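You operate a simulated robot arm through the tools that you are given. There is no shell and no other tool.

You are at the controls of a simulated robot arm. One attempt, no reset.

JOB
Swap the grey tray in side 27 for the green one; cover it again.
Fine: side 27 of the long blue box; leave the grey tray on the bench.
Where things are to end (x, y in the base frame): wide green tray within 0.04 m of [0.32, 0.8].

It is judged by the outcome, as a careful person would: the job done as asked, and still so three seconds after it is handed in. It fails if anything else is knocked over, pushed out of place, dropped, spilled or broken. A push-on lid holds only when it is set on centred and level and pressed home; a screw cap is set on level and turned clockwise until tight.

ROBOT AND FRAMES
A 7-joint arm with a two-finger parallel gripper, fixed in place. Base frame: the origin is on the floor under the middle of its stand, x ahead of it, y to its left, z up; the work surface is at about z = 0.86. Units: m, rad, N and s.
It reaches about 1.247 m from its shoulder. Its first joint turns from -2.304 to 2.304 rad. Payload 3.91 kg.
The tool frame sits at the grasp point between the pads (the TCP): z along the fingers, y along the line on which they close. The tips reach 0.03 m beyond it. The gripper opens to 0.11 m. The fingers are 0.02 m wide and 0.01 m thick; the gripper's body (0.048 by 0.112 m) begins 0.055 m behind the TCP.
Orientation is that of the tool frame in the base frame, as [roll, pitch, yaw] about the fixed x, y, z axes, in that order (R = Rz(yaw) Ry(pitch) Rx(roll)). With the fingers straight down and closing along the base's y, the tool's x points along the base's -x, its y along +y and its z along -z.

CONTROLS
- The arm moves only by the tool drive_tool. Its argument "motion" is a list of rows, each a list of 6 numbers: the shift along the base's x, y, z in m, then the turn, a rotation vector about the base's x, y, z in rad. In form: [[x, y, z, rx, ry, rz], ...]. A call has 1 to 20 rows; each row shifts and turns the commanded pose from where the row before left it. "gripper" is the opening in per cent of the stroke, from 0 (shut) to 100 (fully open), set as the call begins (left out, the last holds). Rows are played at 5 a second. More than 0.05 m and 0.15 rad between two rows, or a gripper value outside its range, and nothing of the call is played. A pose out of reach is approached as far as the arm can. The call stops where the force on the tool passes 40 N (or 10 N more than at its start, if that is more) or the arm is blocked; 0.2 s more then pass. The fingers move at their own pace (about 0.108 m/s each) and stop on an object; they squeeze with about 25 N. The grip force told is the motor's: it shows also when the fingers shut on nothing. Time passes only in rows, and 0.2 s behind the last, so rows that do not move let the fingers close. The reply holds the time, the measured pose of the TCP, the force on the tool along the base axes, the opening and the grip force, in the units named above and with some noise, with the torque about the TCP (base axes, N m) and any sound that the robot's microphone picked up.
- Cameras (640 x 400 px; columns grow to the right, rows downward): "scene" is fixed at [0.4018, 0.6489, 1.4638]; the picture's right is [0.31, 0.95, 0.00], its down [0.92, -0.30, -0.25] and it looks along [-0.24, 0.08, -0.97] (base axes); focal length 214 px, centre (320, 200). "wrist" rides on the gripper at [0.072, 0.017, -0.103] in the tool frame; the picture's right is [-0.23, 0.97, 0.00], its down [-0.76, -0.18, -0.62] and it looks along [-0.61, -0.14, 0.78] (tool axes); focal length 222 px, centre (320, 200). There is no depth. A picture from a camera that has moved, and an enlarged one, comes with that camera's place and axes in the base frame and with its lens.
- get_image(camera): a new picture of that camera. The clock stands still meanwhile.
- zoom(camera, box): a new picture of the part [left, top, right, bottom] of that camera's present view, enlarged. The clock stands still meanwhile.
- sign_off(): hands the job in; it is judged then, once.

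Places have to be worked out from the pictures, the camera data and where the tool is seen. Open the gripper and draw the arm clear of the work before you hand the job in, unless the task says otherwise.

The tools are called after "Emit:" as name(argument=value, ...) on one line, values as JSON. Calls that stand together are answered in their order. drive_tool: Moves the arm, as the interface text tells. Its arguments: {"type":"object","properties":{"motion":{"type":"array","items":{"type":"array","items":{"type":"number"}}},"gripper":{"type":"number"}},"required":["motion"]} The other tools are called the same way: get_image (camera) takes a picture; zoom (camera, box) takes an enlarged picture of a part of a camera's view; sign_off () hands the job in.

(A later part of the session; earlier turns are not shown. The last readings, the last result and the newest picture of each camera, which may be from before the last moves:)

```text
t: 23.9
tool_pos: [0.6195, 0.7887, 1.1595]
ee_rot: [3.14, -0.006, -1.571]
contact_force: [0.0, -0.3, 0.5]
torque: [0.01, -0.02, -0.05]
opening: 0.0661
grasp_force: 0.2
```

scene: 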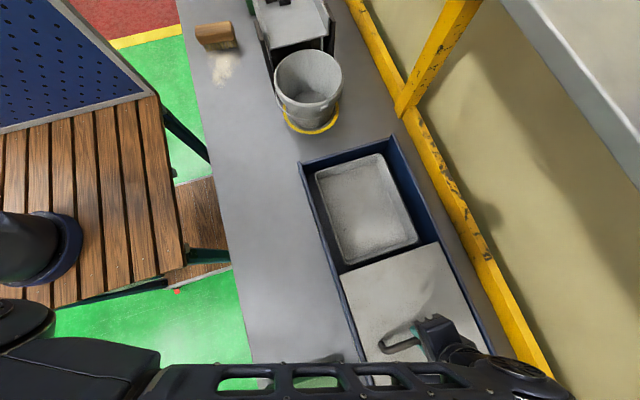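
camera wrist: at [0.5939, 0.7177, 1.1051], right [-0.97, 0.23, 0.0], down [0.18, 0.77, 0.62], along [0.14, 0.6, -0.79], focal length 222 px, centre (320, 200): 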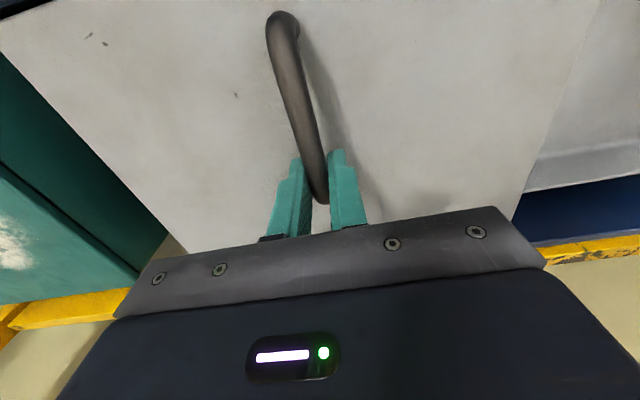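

Released cleanly and raised. Now I'll look at the grey tray in the scene view.

Emit:
zoom(camera="scene", box=[280, 120, 472, 300])

Emit:
get_image(camera="scene")

Emit:
get_image(camera="wrist")

```text
2.22 times, centred on (376, 210) of scene
camera zoom: at [0.4018, 0.6489, 1.4638], right [0.31, 0.95, 0.0], down [0.92, -0.3, -0.25], along [-0.24, 0.08, -0.97], focal length 477 px, centre (196, 178)
```

zoom: 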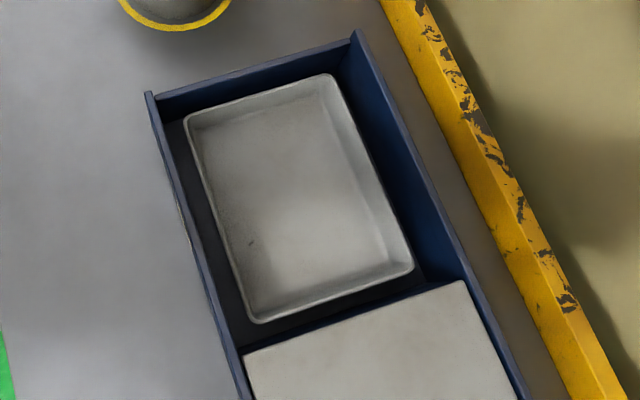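

```text
taken
```

scene: 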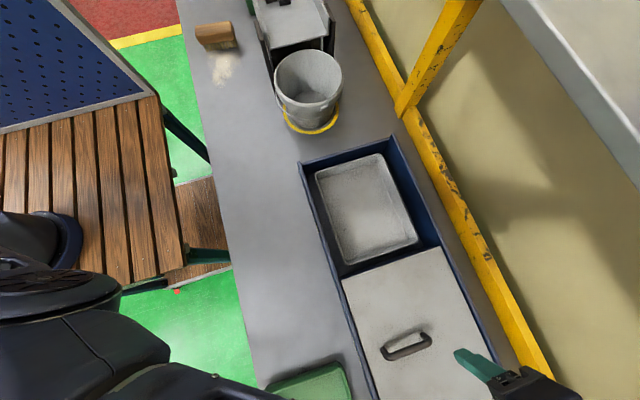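

```text
taken
camera wrist: at [0.6047, 0.7181, 1.2644], right [-0.97, 0.23, 0.0], down [0.18, 0.77, 0.62], along [0.14, 0.6, -0.79], focal length 222 px, centre (320, 200)
```

wrist: 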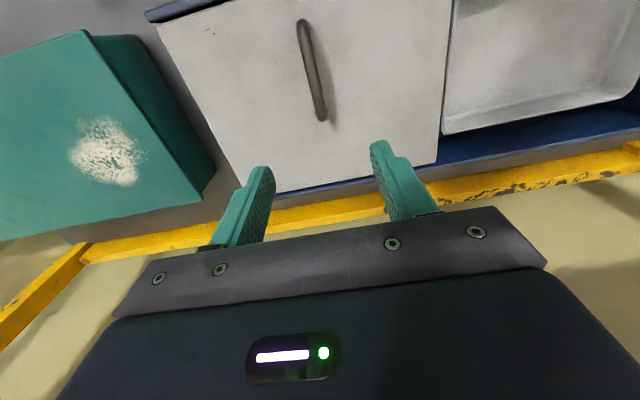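

The grey tray is about 0.255 x 0.19 m, with its rim near z≈0.91; x runs 0.188–0.443 and y 0.707–0.897. The side walls top out near z≈0.955, with roughly 0.03 m between the tray and the near wall. I'll turn the fingers back to close along y and go above the near long wall for a closer look.

Emit:
drive_tool(motion=[[-0.0273, -0.006, 0, 0, 0, -0.1428], [-0.0273, -0.006, 0, 0, 0, -0.1428], [-0.0273, -0.006, 0, 0, 0, -0.1428], [-0.0273, -0.006, 0, 0, 0, -0.1428], [-0.0273, -0.006, 0, 0, 0, -0.1428], [-0.0273, -0.006, 0, 0, 0, -0.1428], [-0.0273, -0.006, 0, 0, 0, -0.1428], [-0.0273, -0.006, 0, 0, 0, -0.1428], [-0.0273, -0.006, 0, 0, 0, -0.1428], [-0.0273, -0.006, 0, 0, 0, -0.1428], [-0.0273, -0.006, 0, 0, 0, -0.1428], [0, -0.006, -0.04, 0, 0, 0], [0, 0, 0, 0, 0, 0]], gripper=27)

Emit:
get_image(camera="wrist")

Emit:
get_image(camera="scene")

```text
t: 26.8
tool_pos: [0.3193, 0.7167, 1.1196]
ee_rot: [3.139, -0.006, 3.14]
contact_force: [0.5, -0.3, 0.1]
torque: [-0.02, -0.01, 0.02]
opening: 0.0297
grasp_force: 0.0
```

```text
taken
camera wrist: at [0.2491, 0.7335, 1.2224], right [0.23, 0.97, 0.0], down [0.77, -0.18, 0.62], along [0.6, -0.14, -0.79], focal length 222 px, centre (320, 200)
```

wrist: 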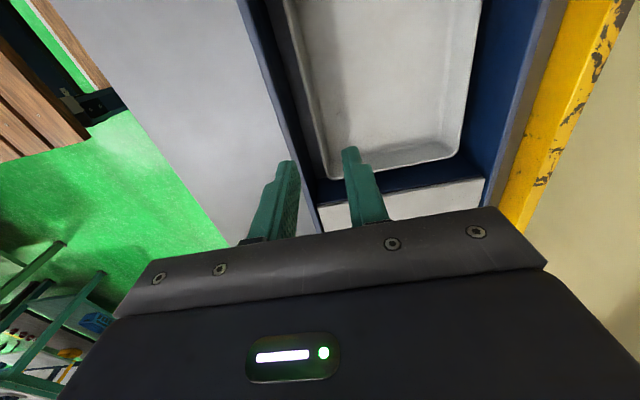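

```text
taken
```

scene: 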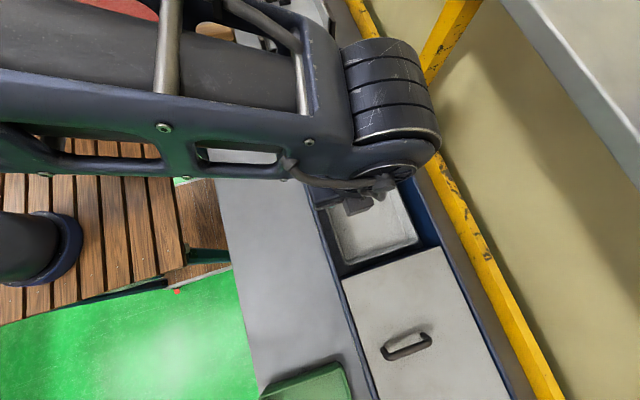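

I'll zoom in on the near wall gap to measure the tray wall against the rail.

Emit:
zoom(camera="wrist", box=[230, 0, 390, 100])

Emit:
zoom(camera="wrist", box=[260, 120, 420, 220])

```text
4.00 times, centred on (310, 50) of wrist
camera zoom: at [0.2491, 0.7335, 1.2224], right [0.23, 0.97, 0.0], down [0.77, -0.18, 0.62], along [0.6, -0.14, -0.79], focal length 888 px, centre (360, 800)
```

zoom: 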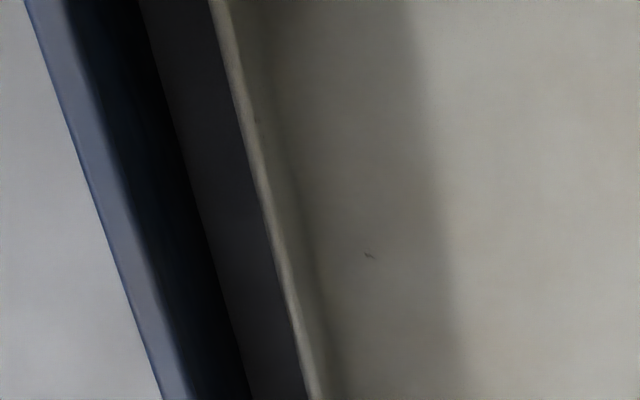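

```text
4.00 times, centred on (340, 170) of wrist
camera zoom: at [0.2491, 0.7335, 1.2224], right [0.23, 0.97, 0.0], down [0.77, -0.18, 0.62], along [0.6, -0.14, -0.79], focal length 888 px, centre (240, 320)
```

zoom: 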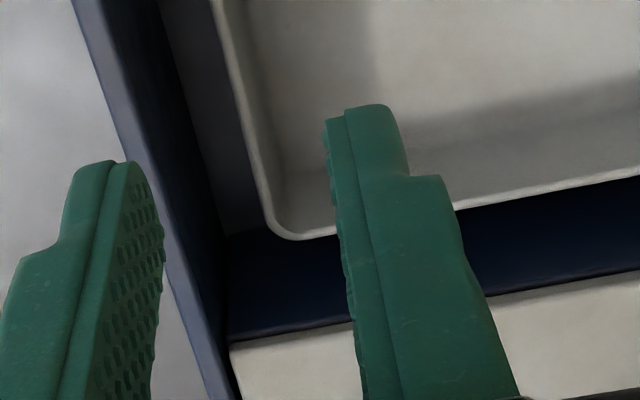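

The near rail's inner face is at about y≈0.678 and the grey tray's near wall spans about 0.7025–0.7065, so the outer finger has to fit a 24 mm gap. I'll narrow the opening to 22 mm, centre on the wall and come down to just above the rail to check.

Emit:
drive_tool(motion=[[-0.003, -0.0112, -0.02, 0, 0, 0], [0, 0, -0.04, 0, 0, 0], [0, 0, -0.04, 0, 0, 0], [0, 0, -0.02, 0, 0, 0], [0, 0, 0, 0, 0, 0]], gripper=20)

Emit:
get_image(camera="wrist")

Emit:
zoom(camera="wrist", box=[220, 80, 412, 200])

```text
t: 27.9
tool_pos: [0.3144, 0.7077, 0.9998]
ee_rot: [3.139, -0.007, 3.141]
contact_force: [-0.2, -0.1, -0.2]
torque: [-0.03, 0.02, -0.02]
opening: 0.0221
grasp_force: 0.1
```

```text
taken
camera wrist: at [0.2453, 0.725, 1.1047], right [0.23, 0.97, 0.0], down [0.77, -0.18, 0.62], along [0.6, -0.14, -0.79], focal length 222 px, centre (320, 200)
```

wrist: 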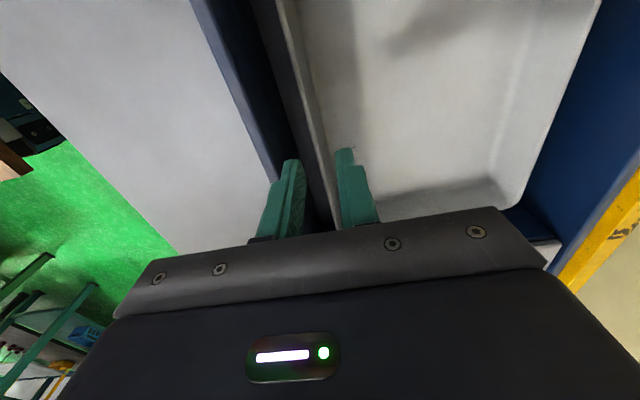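

```text
3.33 times, centred on (316, 140) of wrist
camera zoom: at [0.2453, 0.725, 1.1047], right [0.23, 0.97, 0.0], down [0.77, -0.18, 0.62], along [0.6, -0.14, -0.79], focal length 740 px, centre (333, 400)
```

zoom: 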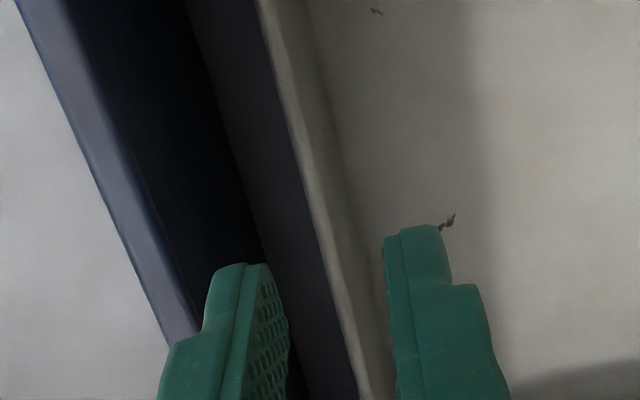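

Measured against the fingers, the tray wall lies about 6 mm to −y of the TCP and the rail's inner edge about 34–39 mm to −y. I'll shift 6 mm in −y so the outer finger has margin on both sides, then descend slowly onto the wall.

Emit:
drive_tool(motion=[[0, -0.006, 0, 0, 0, 0], [0, 0, -0.02, 0, 0, 0], [0, 0, -0.02, 0, 0, 0], [0, 0, -0.01, 0, 0, 0], [0, 0, 0, 0, 0, 0]])

Emit:
zoom(camera="wrist", box=[220, 80, 412, 200])

```text
t: 29.1
tool_pos: [0.3159, 0.7015, 0.9489]
ee_rot: [3.138, -0.008, 3.141]
contact_force: [0.4, 0.1, -0.6]
torque: [0.0, -0.03, 0.02]
opening: 0.0221
grasp_force: 0.1
```

```text
3.33 times, centred on (316, 140) of wrist
camera zoom: at [0.2462, 0.7179, 1.0534], right [0.23, 0.97, 0.0], down [0.77, -0.18, 0.62], along [0.6, -0.14, -0.79], focal length 740 px, centre (333, 400)
```

zoom: 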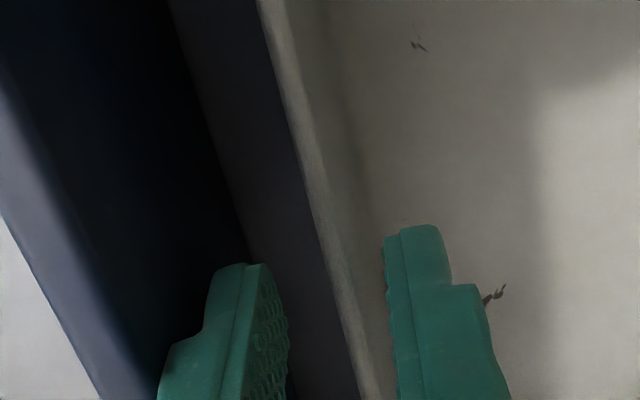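

The rim is now centred between the fingers and the outer finger is clear of the rail. I'll continue down about 37 mm in small steps.

Emit:
drive_tool(motion=[[0, 0, -0.012, 0, 0, 0], [0, 0, -0.01, 0, 0, 0], [0, 0, -0.008, 0, 0, 0], [0, 0, -0.005, 0, 0, 0], [0, 0, -0.003, 0, 0, 0], [0, 0, 0, 0, 0, 0]])

Emit:
get_image(camera="wrist")

Emit:
get_image(camera="scene")

```text
t: 30.6
tool_pos: [0.3152, 0.7008, 0.9108]
ee_rot: [3.14, -0.007, 3.141]
contact_force: [-0.4, 1.9, 0.3]
torque: [-0.06, -0.01, -0.01]
opening: 0.0214
grasp_force: 0.1
```

```text
taken
camera wrist: at [0.2467, 0.7176, 1.0153], right [0.23, 0.97, 0.0], down [0.77, -0.18, 0.62], along [0.6, -0.14, -0.79], focal length 222 px, centre (320, 200)
```

wrist: 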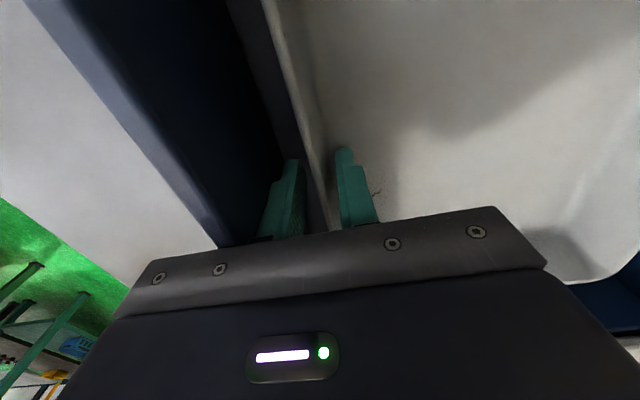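

```text
taken
```

scene: 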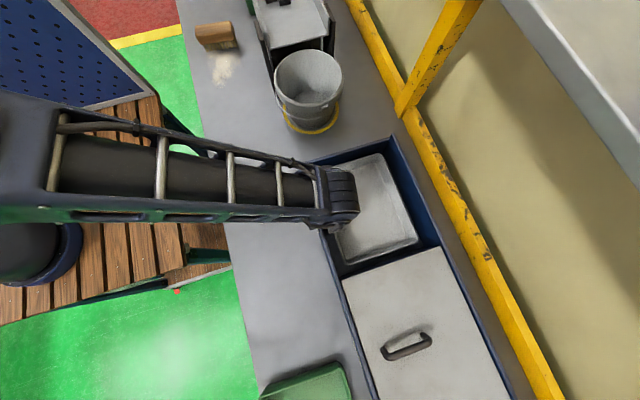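

There's a slight 1.9 N contact in y, so I'll zoom in to check the fingers before closing.

Emit:
zoom(camera="wrist", box=[240, 120, 400, 240])

```text
3.33 times, centred on (320, 180) of wrist
camera zoom: at [0.2467, 0.7176, 1.0153], right [0.23, 0.97, 0.0], down [0.77, -0.18, 0.62], along [0.6, -0.14, -0.79], focal length 740 px, centre (320, 267)
```

zoom: 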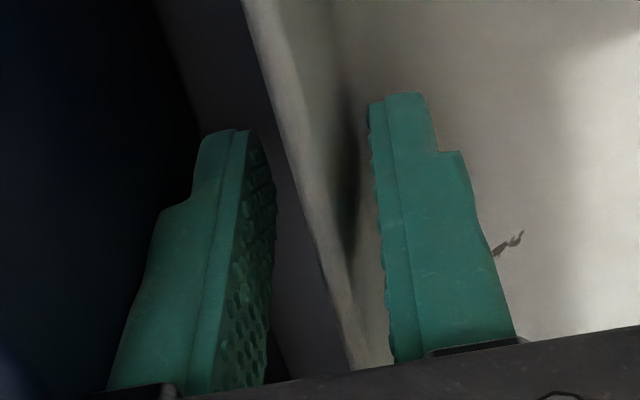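

The wall is clearly between the pads, so I'll close on it.

Emit:
drive_tool(motion=[[0, 0, 0.001, 0, 0, 0], [0, 0, 0, 0, 0, 0], [0, 0, 0, 0, 0, 0], [0, 0, 0, 0, 0, 0]], gripper=0)

Emit:
drive_tool(motion=[[0, 0, 0.004, 0, 0, 0], [0, 0, 0.006, 0, 0, 0], [0, 0, 0, 0, 0, 0]])

Emit:
get_image(camera="scene")

Emit:
get_image(camera="wrist")

```text
t: 31.6
tool_pos: [0.3161, 0.7004, 0.9127]
ee_rot: [3.141, -0.007, 3.142]
contact_force: [2.2, 0.5, 3.5]
torque: [0.95, -0.27, -0.08]
opening: 0.0071
grasp_force: 24.9
```

```text
t: 32.4
tool_pos: [0.3155, 0.7006, 0.9225]
ee_rot: [3.14, -0.007, -3.141]
contact_force: [-0.7, 1.8, 2.4]
torque: [0.95, 0.12, -0.03]
opening: 0.0054
grasp_force: 25.3
```

```text
taken
```

scene: 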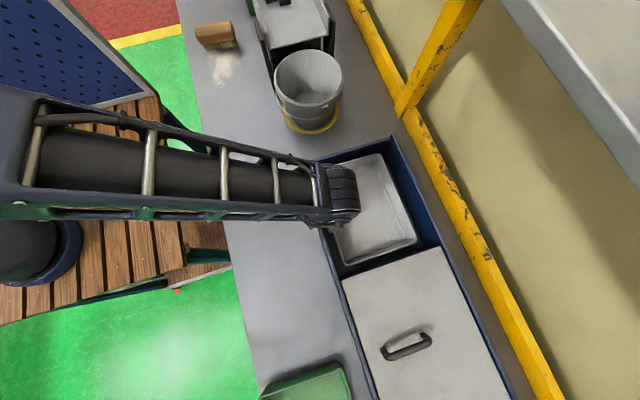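

```text
taken
camera wrist: at [0.2464, 0.7174, 1.0269], right [0.23, 0.97, 0.0], down [0.77, -0.18, 0.62], along [0.6, -0.14, -0.79], focal length 222 px, centre (320, 200)
```

wrist: 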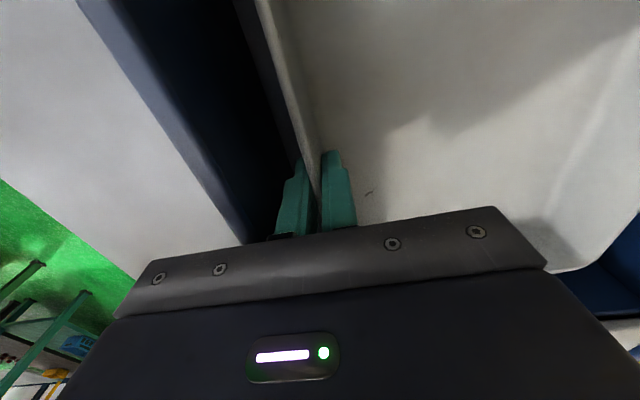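

The wall is gripped, but the readings are ambiguous about whether the tray is rising. I'll zoom in on the scene view to check before lifting more.

Emit:
zoom(camera="scene", box=[290, 130, 450, 280])

Emit:
zoom(camera="wrist", box=[240, 120, 400, 240])

```text
2.67 times, centred on (370, 205) of scene
camera zoom: at [0.4018, 0.6489, 1.4638], right [0.31, 0.95, 0.0], down [0.92, -0.3, -0.25], along [-0.24, 0.08, -0.97], focal length 572 px, centre (187, 187)
```

zoom: 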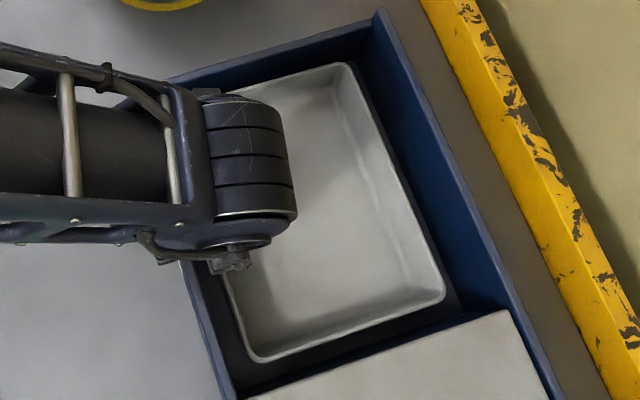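

```text
3.33 times, centred on (320, 180) of wrist
camera zoom: at [0.2464, 0.7174, 1.0269], right [0.23, 0.97, 0.0], down [0.77, -0.18, 0.62], along [0.6, -0.14, -0.79], focal length 740 px, centre (320, 267)
```

zoom: 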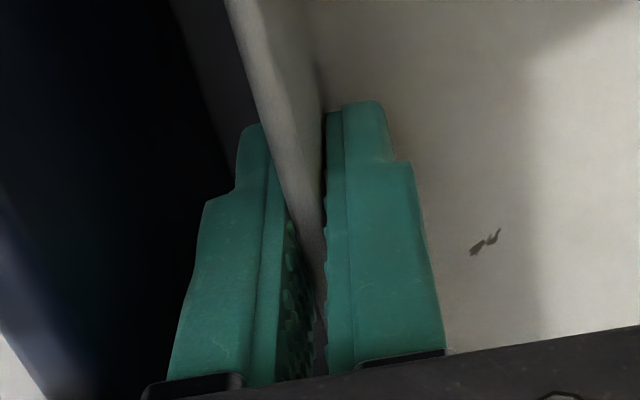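

It's unclear whether the tray is rising with the grip. I'll lift another 10 mm and compare.

Emit:
drive_tool(motion=[[0, 0, 0.005, 0, 0, 0], [0, 0, 0.005, 0, 0, 0], [0, 0, 0, 0, 0, 0]])

Emit:
zoom(camera="wrist", box=[240, 120, 400, 240])

Emit:
zoom(camera="scene", box=[290, 130, 450, 280])

Emit:
get_image(camera="wrist")

```text
t: 33.1
tool_pos: [0.3153, 0.7002, 0.9328]
ee_rot: [-3.141, -0.007, 3.139]
contact_force: [-0.2, 0.6, -3.9]
torque: [-0.29, -0.01, 0.0]
opening: 0.0048
grasp_force: 25.0
```

```text
3.33 times, centred on (320, 180) of wrist
camera zoom: at [0.2464, 0.7172, 1.037], right [0.23, 0.97, 0.0], down [0.77, -0.18, 0.62], along [0.6, -0.14, -0.79], focal length 740 px, centre (320, 267)
```

zoom: 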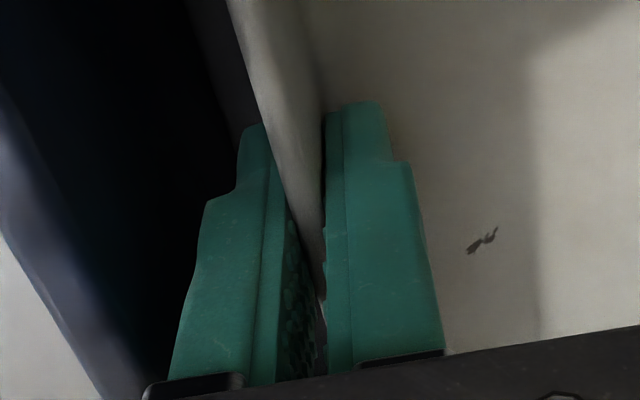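

```text
2.67 times, centred on (370, 205) of scene
camera zoom: at [0.4018, 0.6489, 1.4638], right [0.31, 0.95, 0.0], down [0.92, -0.3, -0.25], along [-0.24, 0.08, -0.97], focal length 572 px, centre (187, 187)
```

zoom: 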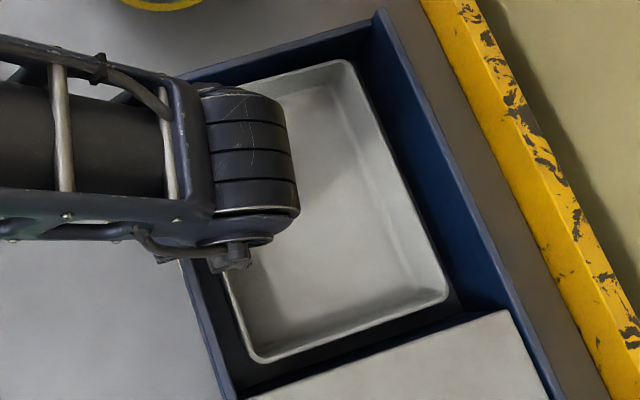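

```text
taken
camera wrist: at [0.2464, 0.7172, 1.037], right [0.23, 0.97, 0.0], down [0.77, -0.18, 0.62], along [0.6, -0.14, -0.79], focal length 222 px, centre (320, 200)
```

wrist: 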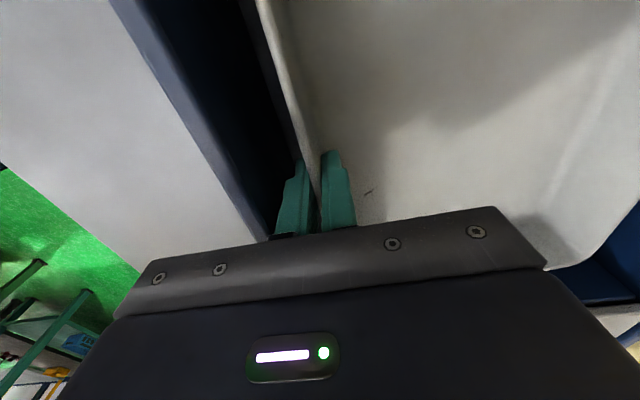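

The tray now keeps its place relative to the gripper while the rail drops away. The load is about 3.9 N, so it is being lifted and held level. I'll lift it slowly well above the box walls.

Emit:
drive_tool(motion=[[0, 0, 0.01, 0, 0, 0], [0, 0, 0.015, 0, 0, 0], [0, 0, 0.02, 0, 0, 0], [0, 0, 0.02, 0, 0, 0], [0, 0, 0.02, 0, 0, 0], [0, 0, 0.02, 0, 0, 0], [0, 0, 0.015, 0, 0, 0], [0, 0, 0, 0, 0, 0]])

Emit:
get_image(camera="scene")

Emit:
get_image(camera="wrist")

```text
t: 35.0
tool_pos: [0.3162, 0.7024, 1.0515]
ee_rot: [3.141, -0.007, -3.141]
contact_force: [0.5, -0.6, -2.8]
torque: [-0.33, -0.02, 0.01]
opening: 0.0051
grasp_force: 24.8
```

```text
taken
```

scene: 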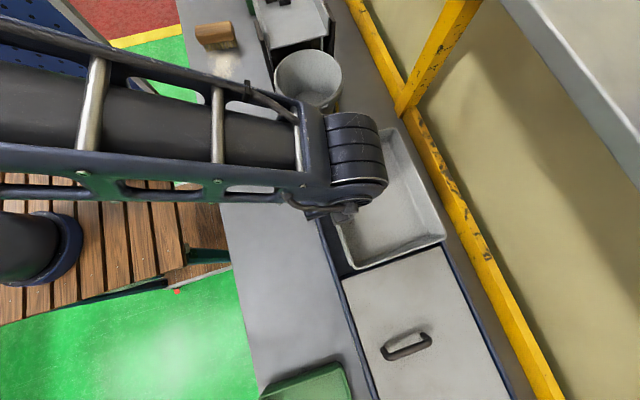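

```text
taken
camera wrist: at [0.2479, 0.7191, 1.1564], right [0.23, 0.97, 0.0], down [0.77, -0.18, 0.62], along [0.6, -0.14, -0.79], focal length 222 px, centre (320, 200)
```

wrist: 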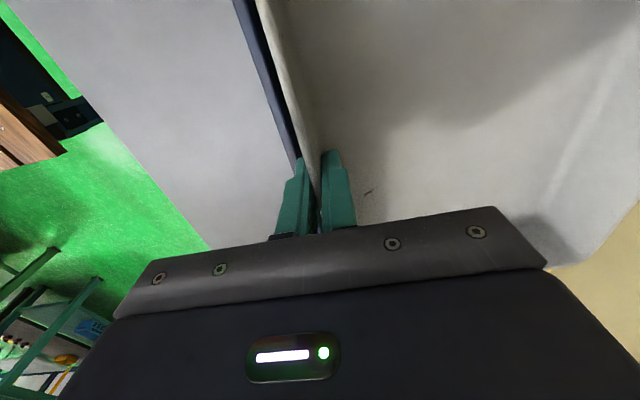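

The grey tray is up and clear, weighing about 3 N and held steady. I'll carry it −y over the free bench strip in front of the box.

Emit:
drive_tool(motion=[[0, -0.01, 0, 0, 0, 0], [0, -0.02, 0, 0, 0, 0], [0, -0.025, 0, 0, 0, 0], [0, -0.025, 0, 0, 0, 0], [0, -0.025, 0, 0, 0, 0], [0, -0.025, 0, 0, 0, 0], [0, -0.025, 0, 0, 0, 0], [0, -0.025, 0, 0, 0, 0], [0, -0.025, 0, 0, 0, 0], [0, -0.025, 0, 0, 0, 0], [0, -0.02, 0, 0, 0, 0], [0, -0.01, 0, 0, 0, 0], [0, 0, 0, 0, 0, 0]])

Emit:
get_image(camera="scene")

Emit:
get_image(camera="wrist")

```text
t: 37.8
tool_pos: [0.3146, 0.4413, 1.0522]
ee_rot: [3.139, -0.007, 3.141]
contact_force: [-0.1, 0.3, -2.9]
torque: [-0.34, 0.03, 0.01]
opening: 0.0046
grasp_force: 24.8
```

```text
taken
```

scene: 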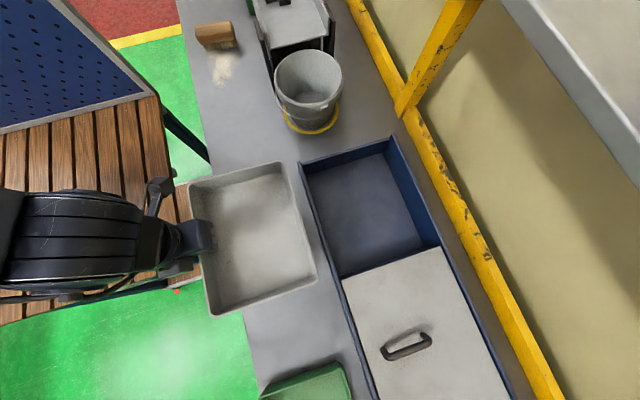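

```text
taken
camera wrist: at [0.246, 0.458, 1.1563], right [0.23, 0.97, 0.0], down [0.77, -0.18, 0.62], along [0.6, -0.14, -0.79], focal length 222 px, centre (320, 200)
```

wrist: 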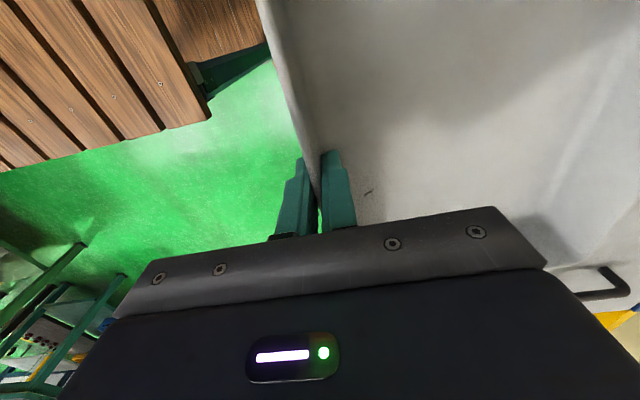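

The tray is over the bench at y≈0.44–0.63, clear of both the bench edge (~0.413) and the box (~0.665). I'll lower it, slowing near the bench.

Emit:
drive_tool(motion=[[0, 0, -0.02, 0, 0, 0], [0, 0, -0.03, 0, 0, 0], [0, 0, -0.03, 0, 0, 0], [0, 0, -0.02, 0, 0, 0], [0, 0, -0.015, 0, 0, 0], [0, 0, -0.01, 0, 0, 0], [0, 0, 0, 0, 0, 0]])

Emit:
zoom(camera="scene", box=[160, 140, 352, 330])

```text
t: 39.4
tool_pos: [0.3169, 0.4411, 0.9272]
ee_rot: [3.141, -0.008, -3.141]
contact_force: [-0.5, -0.7, -3.0]
torque: [-0.28, 0.01, 0.0]
opening: 0.0046
grasp_force: 24.9
```

```text
2.11 times, centred on (256, 235) of scene
camera zoom: at [0.4018, 0.6489, 1.4638], right [0.31, 0.95, 0.0], down [0.92, -0.3, -0.25], along [-0.24, 0.08, -0.97], focal length 452 px, centre (455, 126)
```

zoom: 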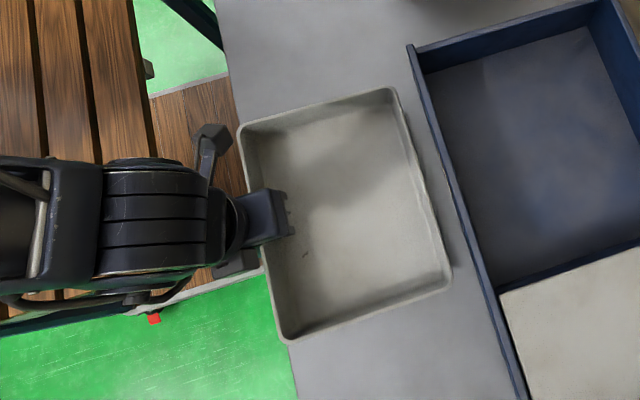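

The view confirms the footprint is on the bench. I'll add 8 mm in +y for edge margin and lower in small steps until the load changes.

Emit:
drive_tool(motion=[[0, 0.008, 0, 0, 0, 0], [0, 0, -0.004, 0, 0, 0], [0, 0, -0.004, 0, 0, 0], [0, 0, -0.003, 0, 0, 0], [0, 0, 0, 0, 0, 0]])

```text
t: 40.5
tool_pos: [0.3168, 0.4483, 0.9171]
ee_rot: [3.138, -0.01, 3.142]
contact_force: [-0.7, -0.1, -0.4]
torque: [0.11, 0.07, 0.01]
opening: 0.0049
grasp_force: 24.5
```

The load has dropped from −3 N to about 0, so the tray is touching the bench. I'll lower a few more mm to seat the near side.

Emit:
drive_tool(motion=[[0, 0, -0.002, 0, 0, 0], [0, 0, -0.002, 0, 0, 0], [0, 0, 0, 0, 0, 0]])

Emit:
zoom(camera="wrist", box=[240, 120, 400, 240])

Emit:
get_image(camera="wrist")

```text
t: 41.4
tool_pos: [0.3155, 0.4485, 0.9123]
ee_rot: [3.141, -0.006, -3.141]
contact_force: [-1.2, -1.1, 4.0]
torque: [0.94, 0.03, 0.0]
opening: 0.0051
grasp_force: 24.5
```

```text
3.33 times, centred on (320, 180) of wrist
camera zoom: at [0.2467, 0.4655, 1.0174], right [0.23, 0.97, 0.0], down [0.77, -0.18, 0.62], along [0.6, -0.14, -0.79], focal length 740 px, centre (320, 267)
```

zoom: 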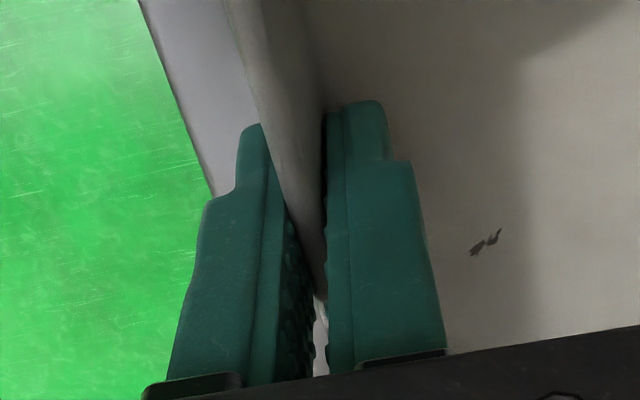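

```text
taken
camera wrist: at [0.2467, 0.4655, 1.0174], right [0.23, 0.97, 0.0], down [0.77, -0.18, 0.62], along [0.6, -0.14, -0.79], focal length 222 px, centre (320, 200)
```

wrist: 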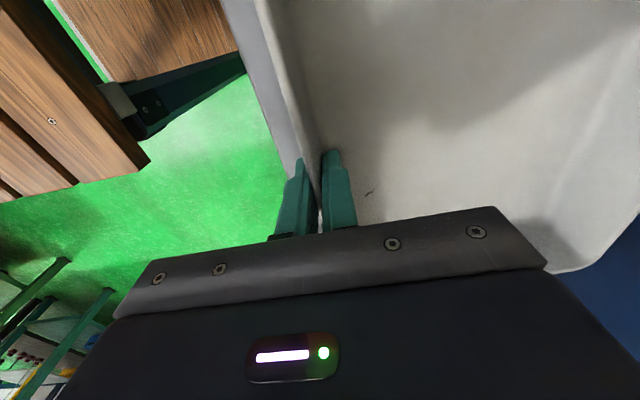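

The far side is down and the near wall is still slightly raised. I'll lower another 6 mm gently so it's flat before releasing.

Emit:
drive_tool(motion=[[0, 0, -0.002, 0, 0, 0], [0, 0, -0.002, 0, 0, 0], [0, 0, -0.002, 0, 0, 0], [0, 0, 0, 0, 0, 0]])

```text
t: 42.4
tool_pos: [0.3163, 0.448, 0.9069]
ee_rot: [-3.141, -0.007, 3.141]
contact_force: [-0.2, -2.2, 3.8]
torque: [0.94, -0.14, -0.06]
opening: 0.0065
grasp_force: 25.3
```

The opening is back to 6.5 mm, near the flat-tray value, so I'll open gently to 25% and rise.

Emit:
drive_tool(motion=[[0, 0, 0, 0, 0, 0], [0, 0, 0, 0, 0, 0], [0, 0, 0, 0, 0, 0]], gripper=25)

Emit:
drive_tool(motion=[[0, 0, 0.01, 0, 0, 0], [0, 0, 0.02, 0, 0, 0], [0, 0, 0.04, 0, 0, 0], [0, 0, 0.05, 0, 0, 0], [0, 0, 0.05, 0, 0, 0], [0, 0, 0, 0, 0, 0]])

Emit:
get_image(camera="scene")

Emit:
get_image(camera="wrist")

```text
t: 43.1
tool_pos: [0.3157, 0.448, 0.9067]
ee_rot: [3.138, -0.008, -3.14]
contact_force: [-1.0, 0.6, 0.7]
torque: [0.01, 0.03, -0.04]
opening: 0.0275
grasp_force: 0.2
```

```text
t: 44.5
tool_pos: [0.3161, 0.4475, 1.0783]
ee_rot: [3.139, -0.006, -3.141]
contact_force: [0.0, 0.6, -0.3]
torque: [-0.02, 0.02, 0.0]
opening: 0.0275
grasp_force: 0.0
```

```text
taken
```

scene: 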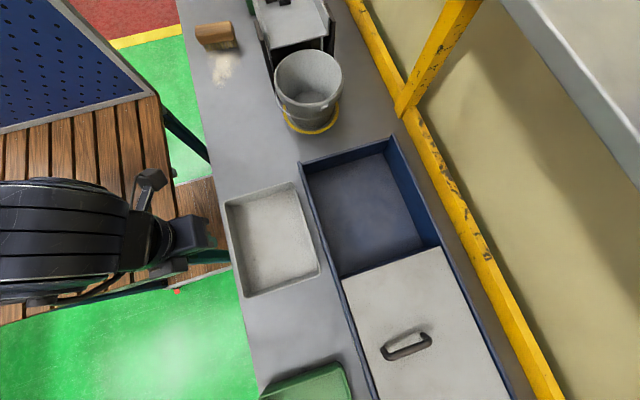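

```text
taken
camera wrist: at [0.2463, 0.4644, 1.1821], right [0.23, 0.97, 0.0], down [0.77, -0.18, 0.62], along [0.6, -0.14, -0.79], focal length 222 px, centre (320, 200)
```

wrist: 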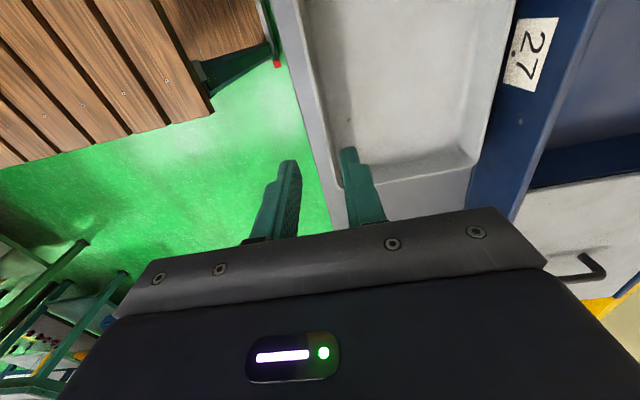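

The grey tray sits flat on the bench and compartment 27 is empty. I'll zoom in on the compartment to measure its interior.

Emit:
zoom(camera="scene", box=[285, 125, 461, 290])

Emit:
zoom(camera="scene", box=[210, 170, 370, 400])

```text
2.42 times, centred on (373, 208) of scene
camera zoom: at [0.4018, 0.6489, 1.4638], right [0.31, 0.95, 0.0], down [0.92, -0.3, -0.25], along [-0.24, 0.08, -0.97], focal length 520 px, centre (192, 182)
```

zoom: 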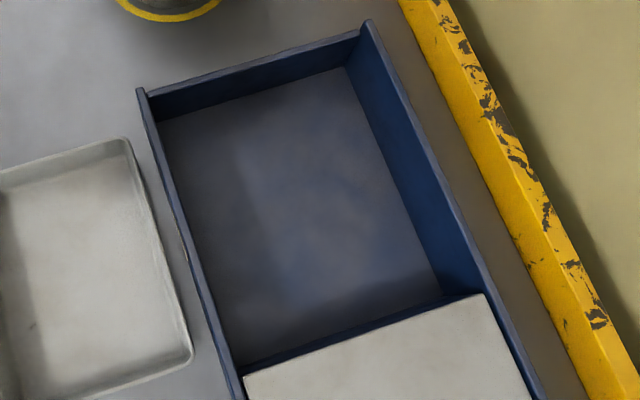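

```text
1.74 times, centred on (290, 285) of scene
camera zoom: at [0.4018, 0.6489, 1.4638], right [0.31, 0.95, 0.0], down [0.92, -0.3, -0.25], along [-0.24, 0.08, -0.97], focal length 373 px, centre (372, 52)
```

zoom: 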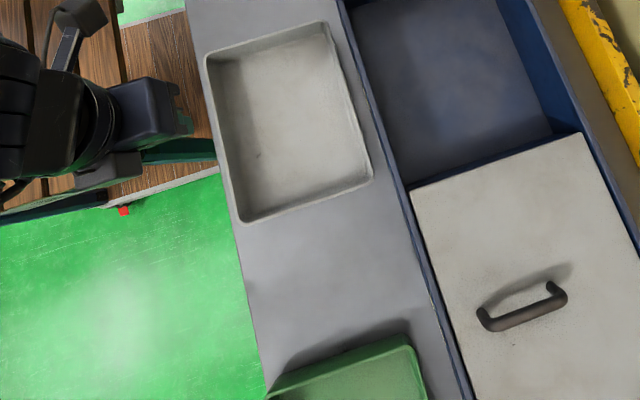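

The compartment's interior is x≈0.171–0.461 and y≈0.68–0.925, so the green tray should be centred at about (0.316, 0.80). Next I'll go back over the green tray, staying high.

Emit:
drive_tool(motion=[[0.02, 0.005, 0.04, 0, 0, 0], [0.04, 0.005, 0.01, 0, 0, 0], [0.045, 0.005, 0, 0, 0, 0], [0.045, 0.005, 0, 0, 0, 0], [0.045, 0.005, 0, 0, 0, 0], [0.045, 0.005, 0, 0, 0, 0], [0.045, 0.005, 0, 0, 0, 0], [0.03, 0.005, 0, 0, 0, 0], [0, 0, 0, 0, 0, 0]])

Emit:
get_image(camera="wrist")

Emit:
zoom(camera="wrist", box=[220, 40, 540, 240])

```text
t: 46.5
tool_pos: [0.6317, 0.4894, 1.1292]
ee_rot: [3.141, -0.007, -3.139]
contact_force: [0.0, 0.0, 0.1]
torque: [-0.01, 0.02, 0.0]
opening: 0.0275
grasp_force: 0.0
```

```text
taken
camera wrist: at [0.5617, 0.5059, 1.2334], right [0.23, 0.97, 0.0], down [0.77, -0.18, 0.62], along [0.6, -0.14, -0.79], focal length 222 px, centre (320, 200)
```

wrist: 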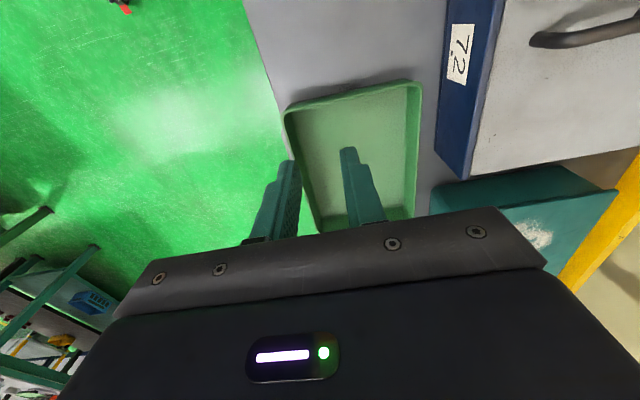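

```text
2.00 times, centred on (380, 140) of wrist
camera zoom: at [0.5617, 0.5059, 1.2334], right [0.23, 0.97, 0.0], down [0.77, -0.18, 0.62], along [0.6, -0.14, -0.79], focal length 444 px, centre (200, 320)
```

zoom: 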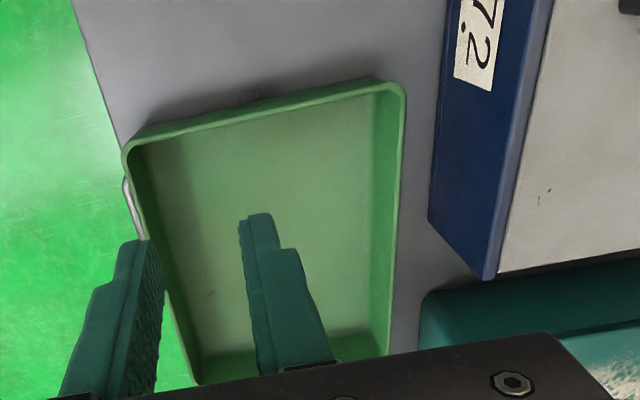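

The green tray spans x≈0.645–0.89 and y≈0.431–0.62, centred near (0.768, 0.526). I'll move over the middle of its near long wall and come down to about 0.09 m above the rim to check alignment.

Emit:
drive_tool(motion=[[0.034, -0.0135, 0, 0, 0, 0], [0.034, -0.0135, 0, 0, 0, 0], [0.034, -0.0135, 0, 0, 0, 0], [0.034, -0.0135, 0, 0, 0, 0], [0, 0, -0.04, 0, 0, 0], [0, 0, -0.045, 0, 0, 0], [0, 0, -0.04, 0, 0, 0], [0, 0, 0, 0, 0, 0]], gripper=30)

Emit:
get_image(camera="wrist")

Emit:
zoom(camera="wrist", box=[220, 80, 412, 200])

```text
t: 48.4
tool_pos: [0.7679, 0.4358, 1.0026]
ee_rot: [3.14, -0.008, 3.141]
contact_force: [-0.1, -0.1, 0.1]
torque: [0.01, 0.01, -0.02]
opening: 0.0332
grasp_force: 0.2
```

```text
taken
camera wrist: at [0.6981, 0.4525, 1.1072], right [0.23, 0.97, 0.0], down [0.77, -0.18, 0.62], along [0.6, -0.14, -0.79], focal length 222 px, centre (320, 200)
```

wrist: 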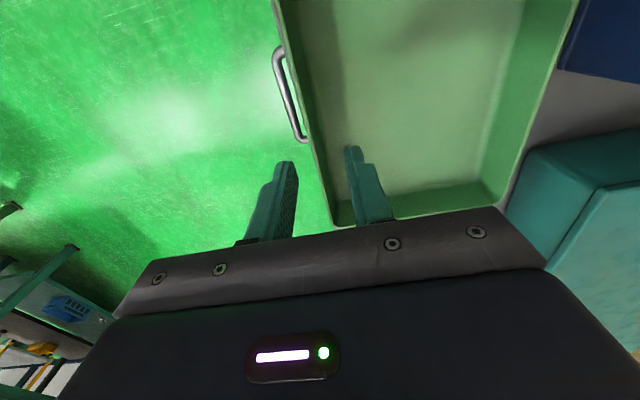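

```text
3.33 times, centred on (316, 140) of wrist
camera zoom: at [0.6981, 0.4525, 1.1072], right [0.23, 0.97, 0.0], down [0.77, -0.18, 0.62], along [0.6, -0.14, -0.79], focal length 740 px, centre (333, 400)
```

zoom: 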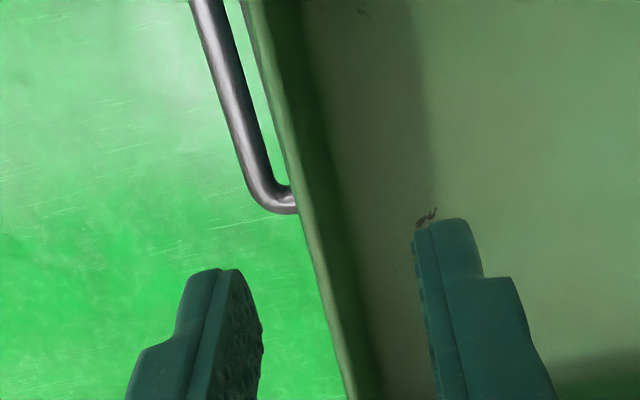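

The tray's wall lies about 13.5 mm further −y than the TCP (y≈0.422), and the drawer handle is well below at z≈0.74. I'll shift over and lower to z≈0.95 for another check.

Emit:
drive_tool(motion=[[0, -0.0135, 0, 0, 0, 0], [0, 0, -0.025, 0, 0, 0], [0, 0, -0.025, 0, 0, 0], [0, 0, 0, 0, 0, 0]])

Emit:
zoom(camera="wrist", box=[220, 80, 412, 200])

Emit:
get_image(camera="wrist")

```text
t: 49.4
tool_pos: [0.7676, 0.422, 0.9513]
ee_rot: [3.14, -0.008, -3.141]
contact_force: [-0.1, -0.7, 0.2]
torque: [-0.02, 0.0, 0.0]
opening: 0.0329
grasp_force: 0.1
```

```text
3.33 times, centred on (316, 140) of wrist
camera zoom: at [0.6988, 0.4377, 1.0555], right [0.23, 0.97, 0.0], down [0.77, -0.18, 0.62], along [0.6, -0.14, -0.79], focal length 740 px, centre (333, 400)
```

zoom: 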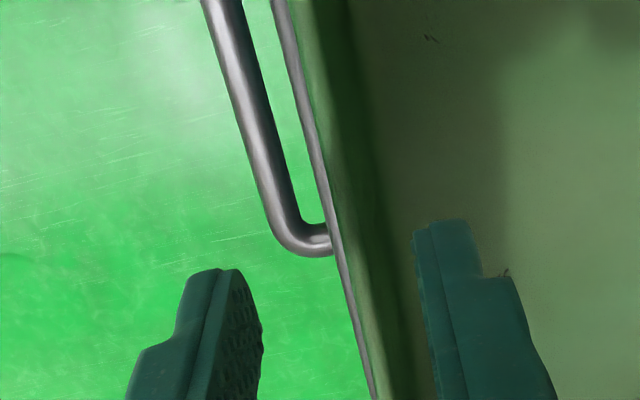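

```text
taken
camera wrist: at [0.6988, 0.4377, 1.0555], right [0.23, 0.97, 0.0], down [0.77, -0.18, 0.62], along [0.6, -0.14, -0.79], focal length 222 px, centre (320, 200)
```

wrist: 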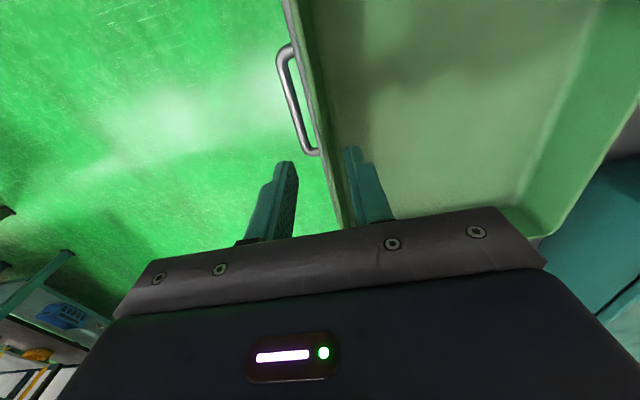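

The wall is now centred between the fingers to within about 1 mm. I'll lower onto it in small steps.

Emit:
drive_tool(motion=[[0, 0.001, -0.012, 0, 0, 0], [0, 0, -0.012, 0, 0, 0], [0, 0, -0.01, 0, 0, 0], [0, 0, -0.006, 0, 0, 0], [0, 0, -0.003, 0, 0, 0], [0, 0, 0, 0, 0, 0]])

Emit:
zoom(camera="wrist", box=[240, 120, 400, 240])

```text
t: 50.8
tool_pos: [0.7672, 0.4209, 0.9099]
ee_rot: [3.141, -0.006, -3.141]
contact_force: [-0.2, -0.3, 0.6]
torque: [0.01, -0.01, -0.02]
opening: 0.0329
grasp_force: 0.1
```

```text
3.33 times, centred on (320, 180) of wrist
camera zoom: at [0.6983, 0.4385, 1.0135], right [0.23, 0.97, 0.0], down [0.77, -0.18, 0.62], along [0.6, -0.14, -0.79], focal length 740 px, centre (320, 267)
```

zoom: 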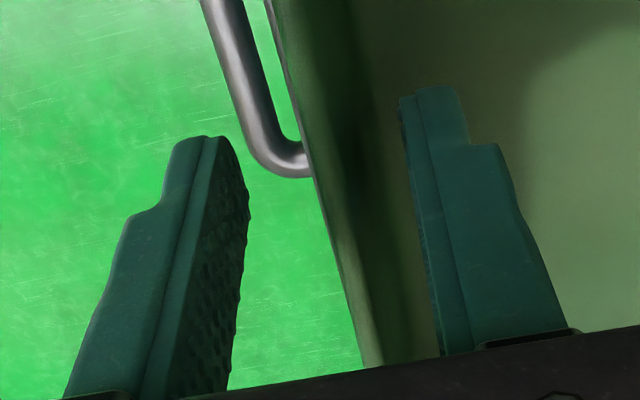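

The wall is between the pads with no contact, so I'll close on it and lift slightly to see how the load reads.

Emit:
drive_tool(motion=[[0, 0, 0, 0, 0, 0], [0, 0, 0, 0, 0, 0], [0, 0, 0, 0, 0, 0], [0, 0, 0, 0, 0, 0]], gripper=0)

Emit:
drive_tool(motion=[[0, 0, 0.005, 0, 0, 0], [0, 0, 0.005, 0, 0, 0], [0, 0, 0.005, 0, 0, 0], [0, 0, 0.005, 0, 0, 0], [0, 0, 0, 0, 0, 0]])

Emit:
get_image(camera="wrist")

Emit:
zoom(camera="wrist", box=[240, 120, 400, 240])

```text
t: 51.8
tool_pos: [0.768, 0.422, 0.9095]
ee_rot: [3.141, -0.005, -3.141]
contact_force: [1.9, 1.4, 2.9]
torque: [0.82, -0.08, -0.36]
opening: 0.007
grasp_force: 24.8
```

```text
t: 53.0
tool_pos: [0.7674, 0.422, 0.9285]
ee_rot: [3.14, -0.008, -3.141]
contact_force: [-0.3, -1.4, -4.7]
torque: [-0.31, -0.01, -0.04]
opening: 0.0051
grasp_force: 24.5
```

```text
taken
camera wrist: at [0.6977, 0.4393, 1.0326], right [0.23, 0.97, 0.0], down [0.77, -0.18, 0.62], along [0.6, -0.14, -0.79], focal length 222 px, centre (320, 200)
```

wrist: 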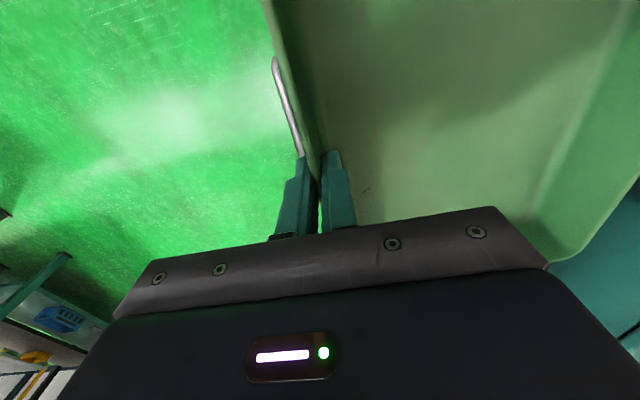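

```text
3.33 times, centred on (320, 180) of wrist
camera zoom: at [0.6977, 0.4393, 1.0326], right [0.23, 0.97, 0.0], down [0.77, -0.18, 0.62], along [0.6, -0.14, -0.79], focal length 740 px, centre (320, 267)
```

zoom: 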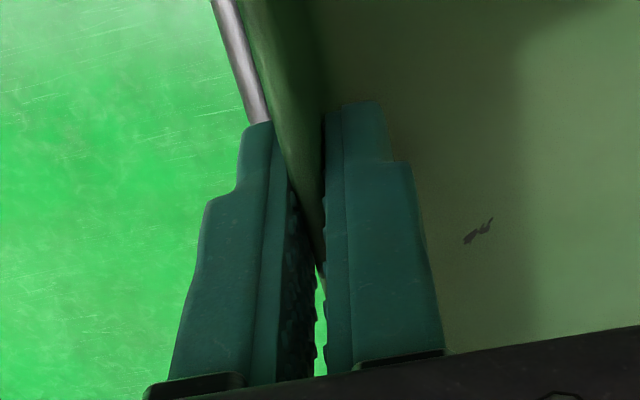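

The green tray lifts just as the grey one did (about −4 N, small torque). I'll raise it straight up, clear of the toolbox and the lid handle.

Emit:
drive_tool(motion=[[0, 0, 0.01, 0, 0, 0], [0, 0, 0.015, 0, 0, 0], [0, 0, 0.02, 0, 0, 0], [0, 0, 0.025, 0, 0, 0], [0, 0, 0.025, 0, 0, 0], [0, 0, 0.025, 0, 0, 0], [0, 0, 0.025, 0, 0, 0], [0, 0, 0.01, 0, 0, 0], [0, 0, 0, 0, 0, 0]])

Emit:
get_image(camera="wrist")

Emit:
get_image(camera="scene")

```text
t: 55.0
tool_pos: [0.7662, 0.4213, 1.0847]
ee_rot: [3.14, -0.006, -3.141]
contact_force: [-0.8, -0.2, -2.8]
torque: [-0.34, 0.03, -0.01]
opening: 0.0047
grasp_force: 24.8
```

```text
taken
camera wrist: at [0.6967, 0.4394, 1.1891], right [0.23, 0.97, 0.0], down [0.77, -0.18, 0.62], along [0.6, -0.14, -0.79], focal length 222 px, centre (320, 200)
```

wrist: 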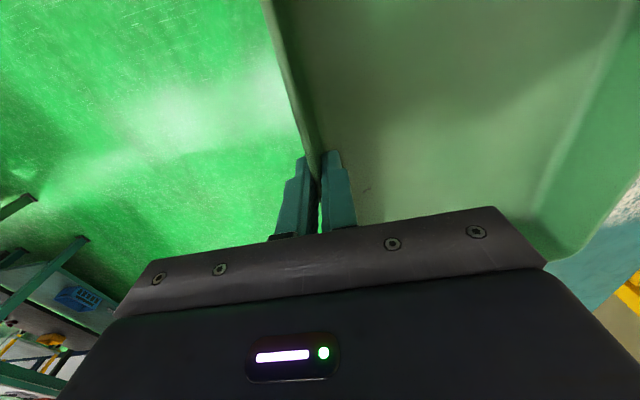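

```text
taken
```

scene: 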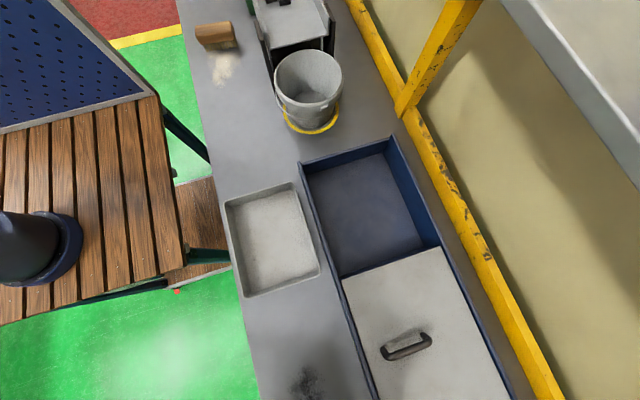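

The green tray is held steady with 2.8 N of load. I'll carry it −x, parallel to the box, to above the grey tray's x.

Emit:
drive_tool(motion=[[-0.01, 0, 0, 0, 0, 0], [-0.02, 0, 0, 0, 0, 0], [-0.03, 0, 0, 0, 0, 0], [-0.03, 0, 0, 0, 0, 0], [-0.03, 0, 0, 0, 0, 0], [-0.03, 0, 0, 0, 0, 0], [-0.03, 0, 0, 0, 0, 0], [-0.03, 0, 0, 0, 0, 0], [-0.03, 0, 0, 0, 0, 0], [-0.03, 0, 0, 0, 0, 0], [-0.03, 0, 0, 0, 0, 0], [-0.03, 0, 0, 0, 0, 0], [-0.03, 0, 0, 0, 0, 0], [-0.03, 0, 0, 0, 0, 0], [-0.03, 0, 0, 0, 0, 0], [-0.02, 0, 0, 0, 0, 0], [-0.01, 0, 0, 0, 0, 0], [0, 0, 0, 0, 0, 0]])

Emit:
get_image(camera="wrist")

Emit:
get_image(camera="scene")

```text
t: 58.8
tool_pos: [0.3161, 0.4226, 1.0827]
ee_rot: [3.14, -0.006, -3.141]
contact_force: [0.1, 0.1, -2.8]
torque: [-0.3, 0.01, -0.01]
opening: 0.0047
grasp_force: 25.3
```

```text
taken
camera wrist: at [0.2467, 0.4393, 1.1876], right [0.23, 0.97, 0.0], down [0.77, -0.18, 0.62], along [0.6, -0.14, -0.79], focal length 222 px, centre (320, 200)
```

wrist: 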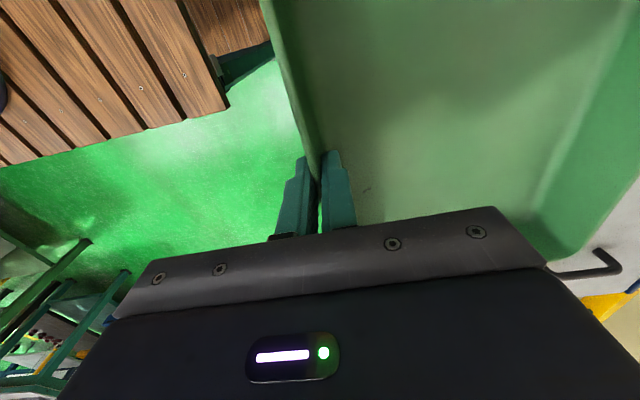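

```text
taken
```

scene: 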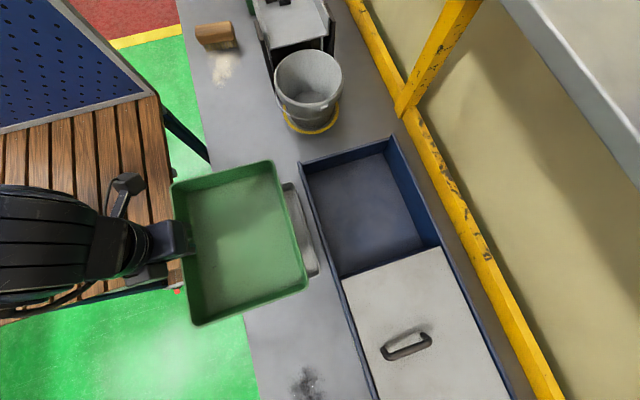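

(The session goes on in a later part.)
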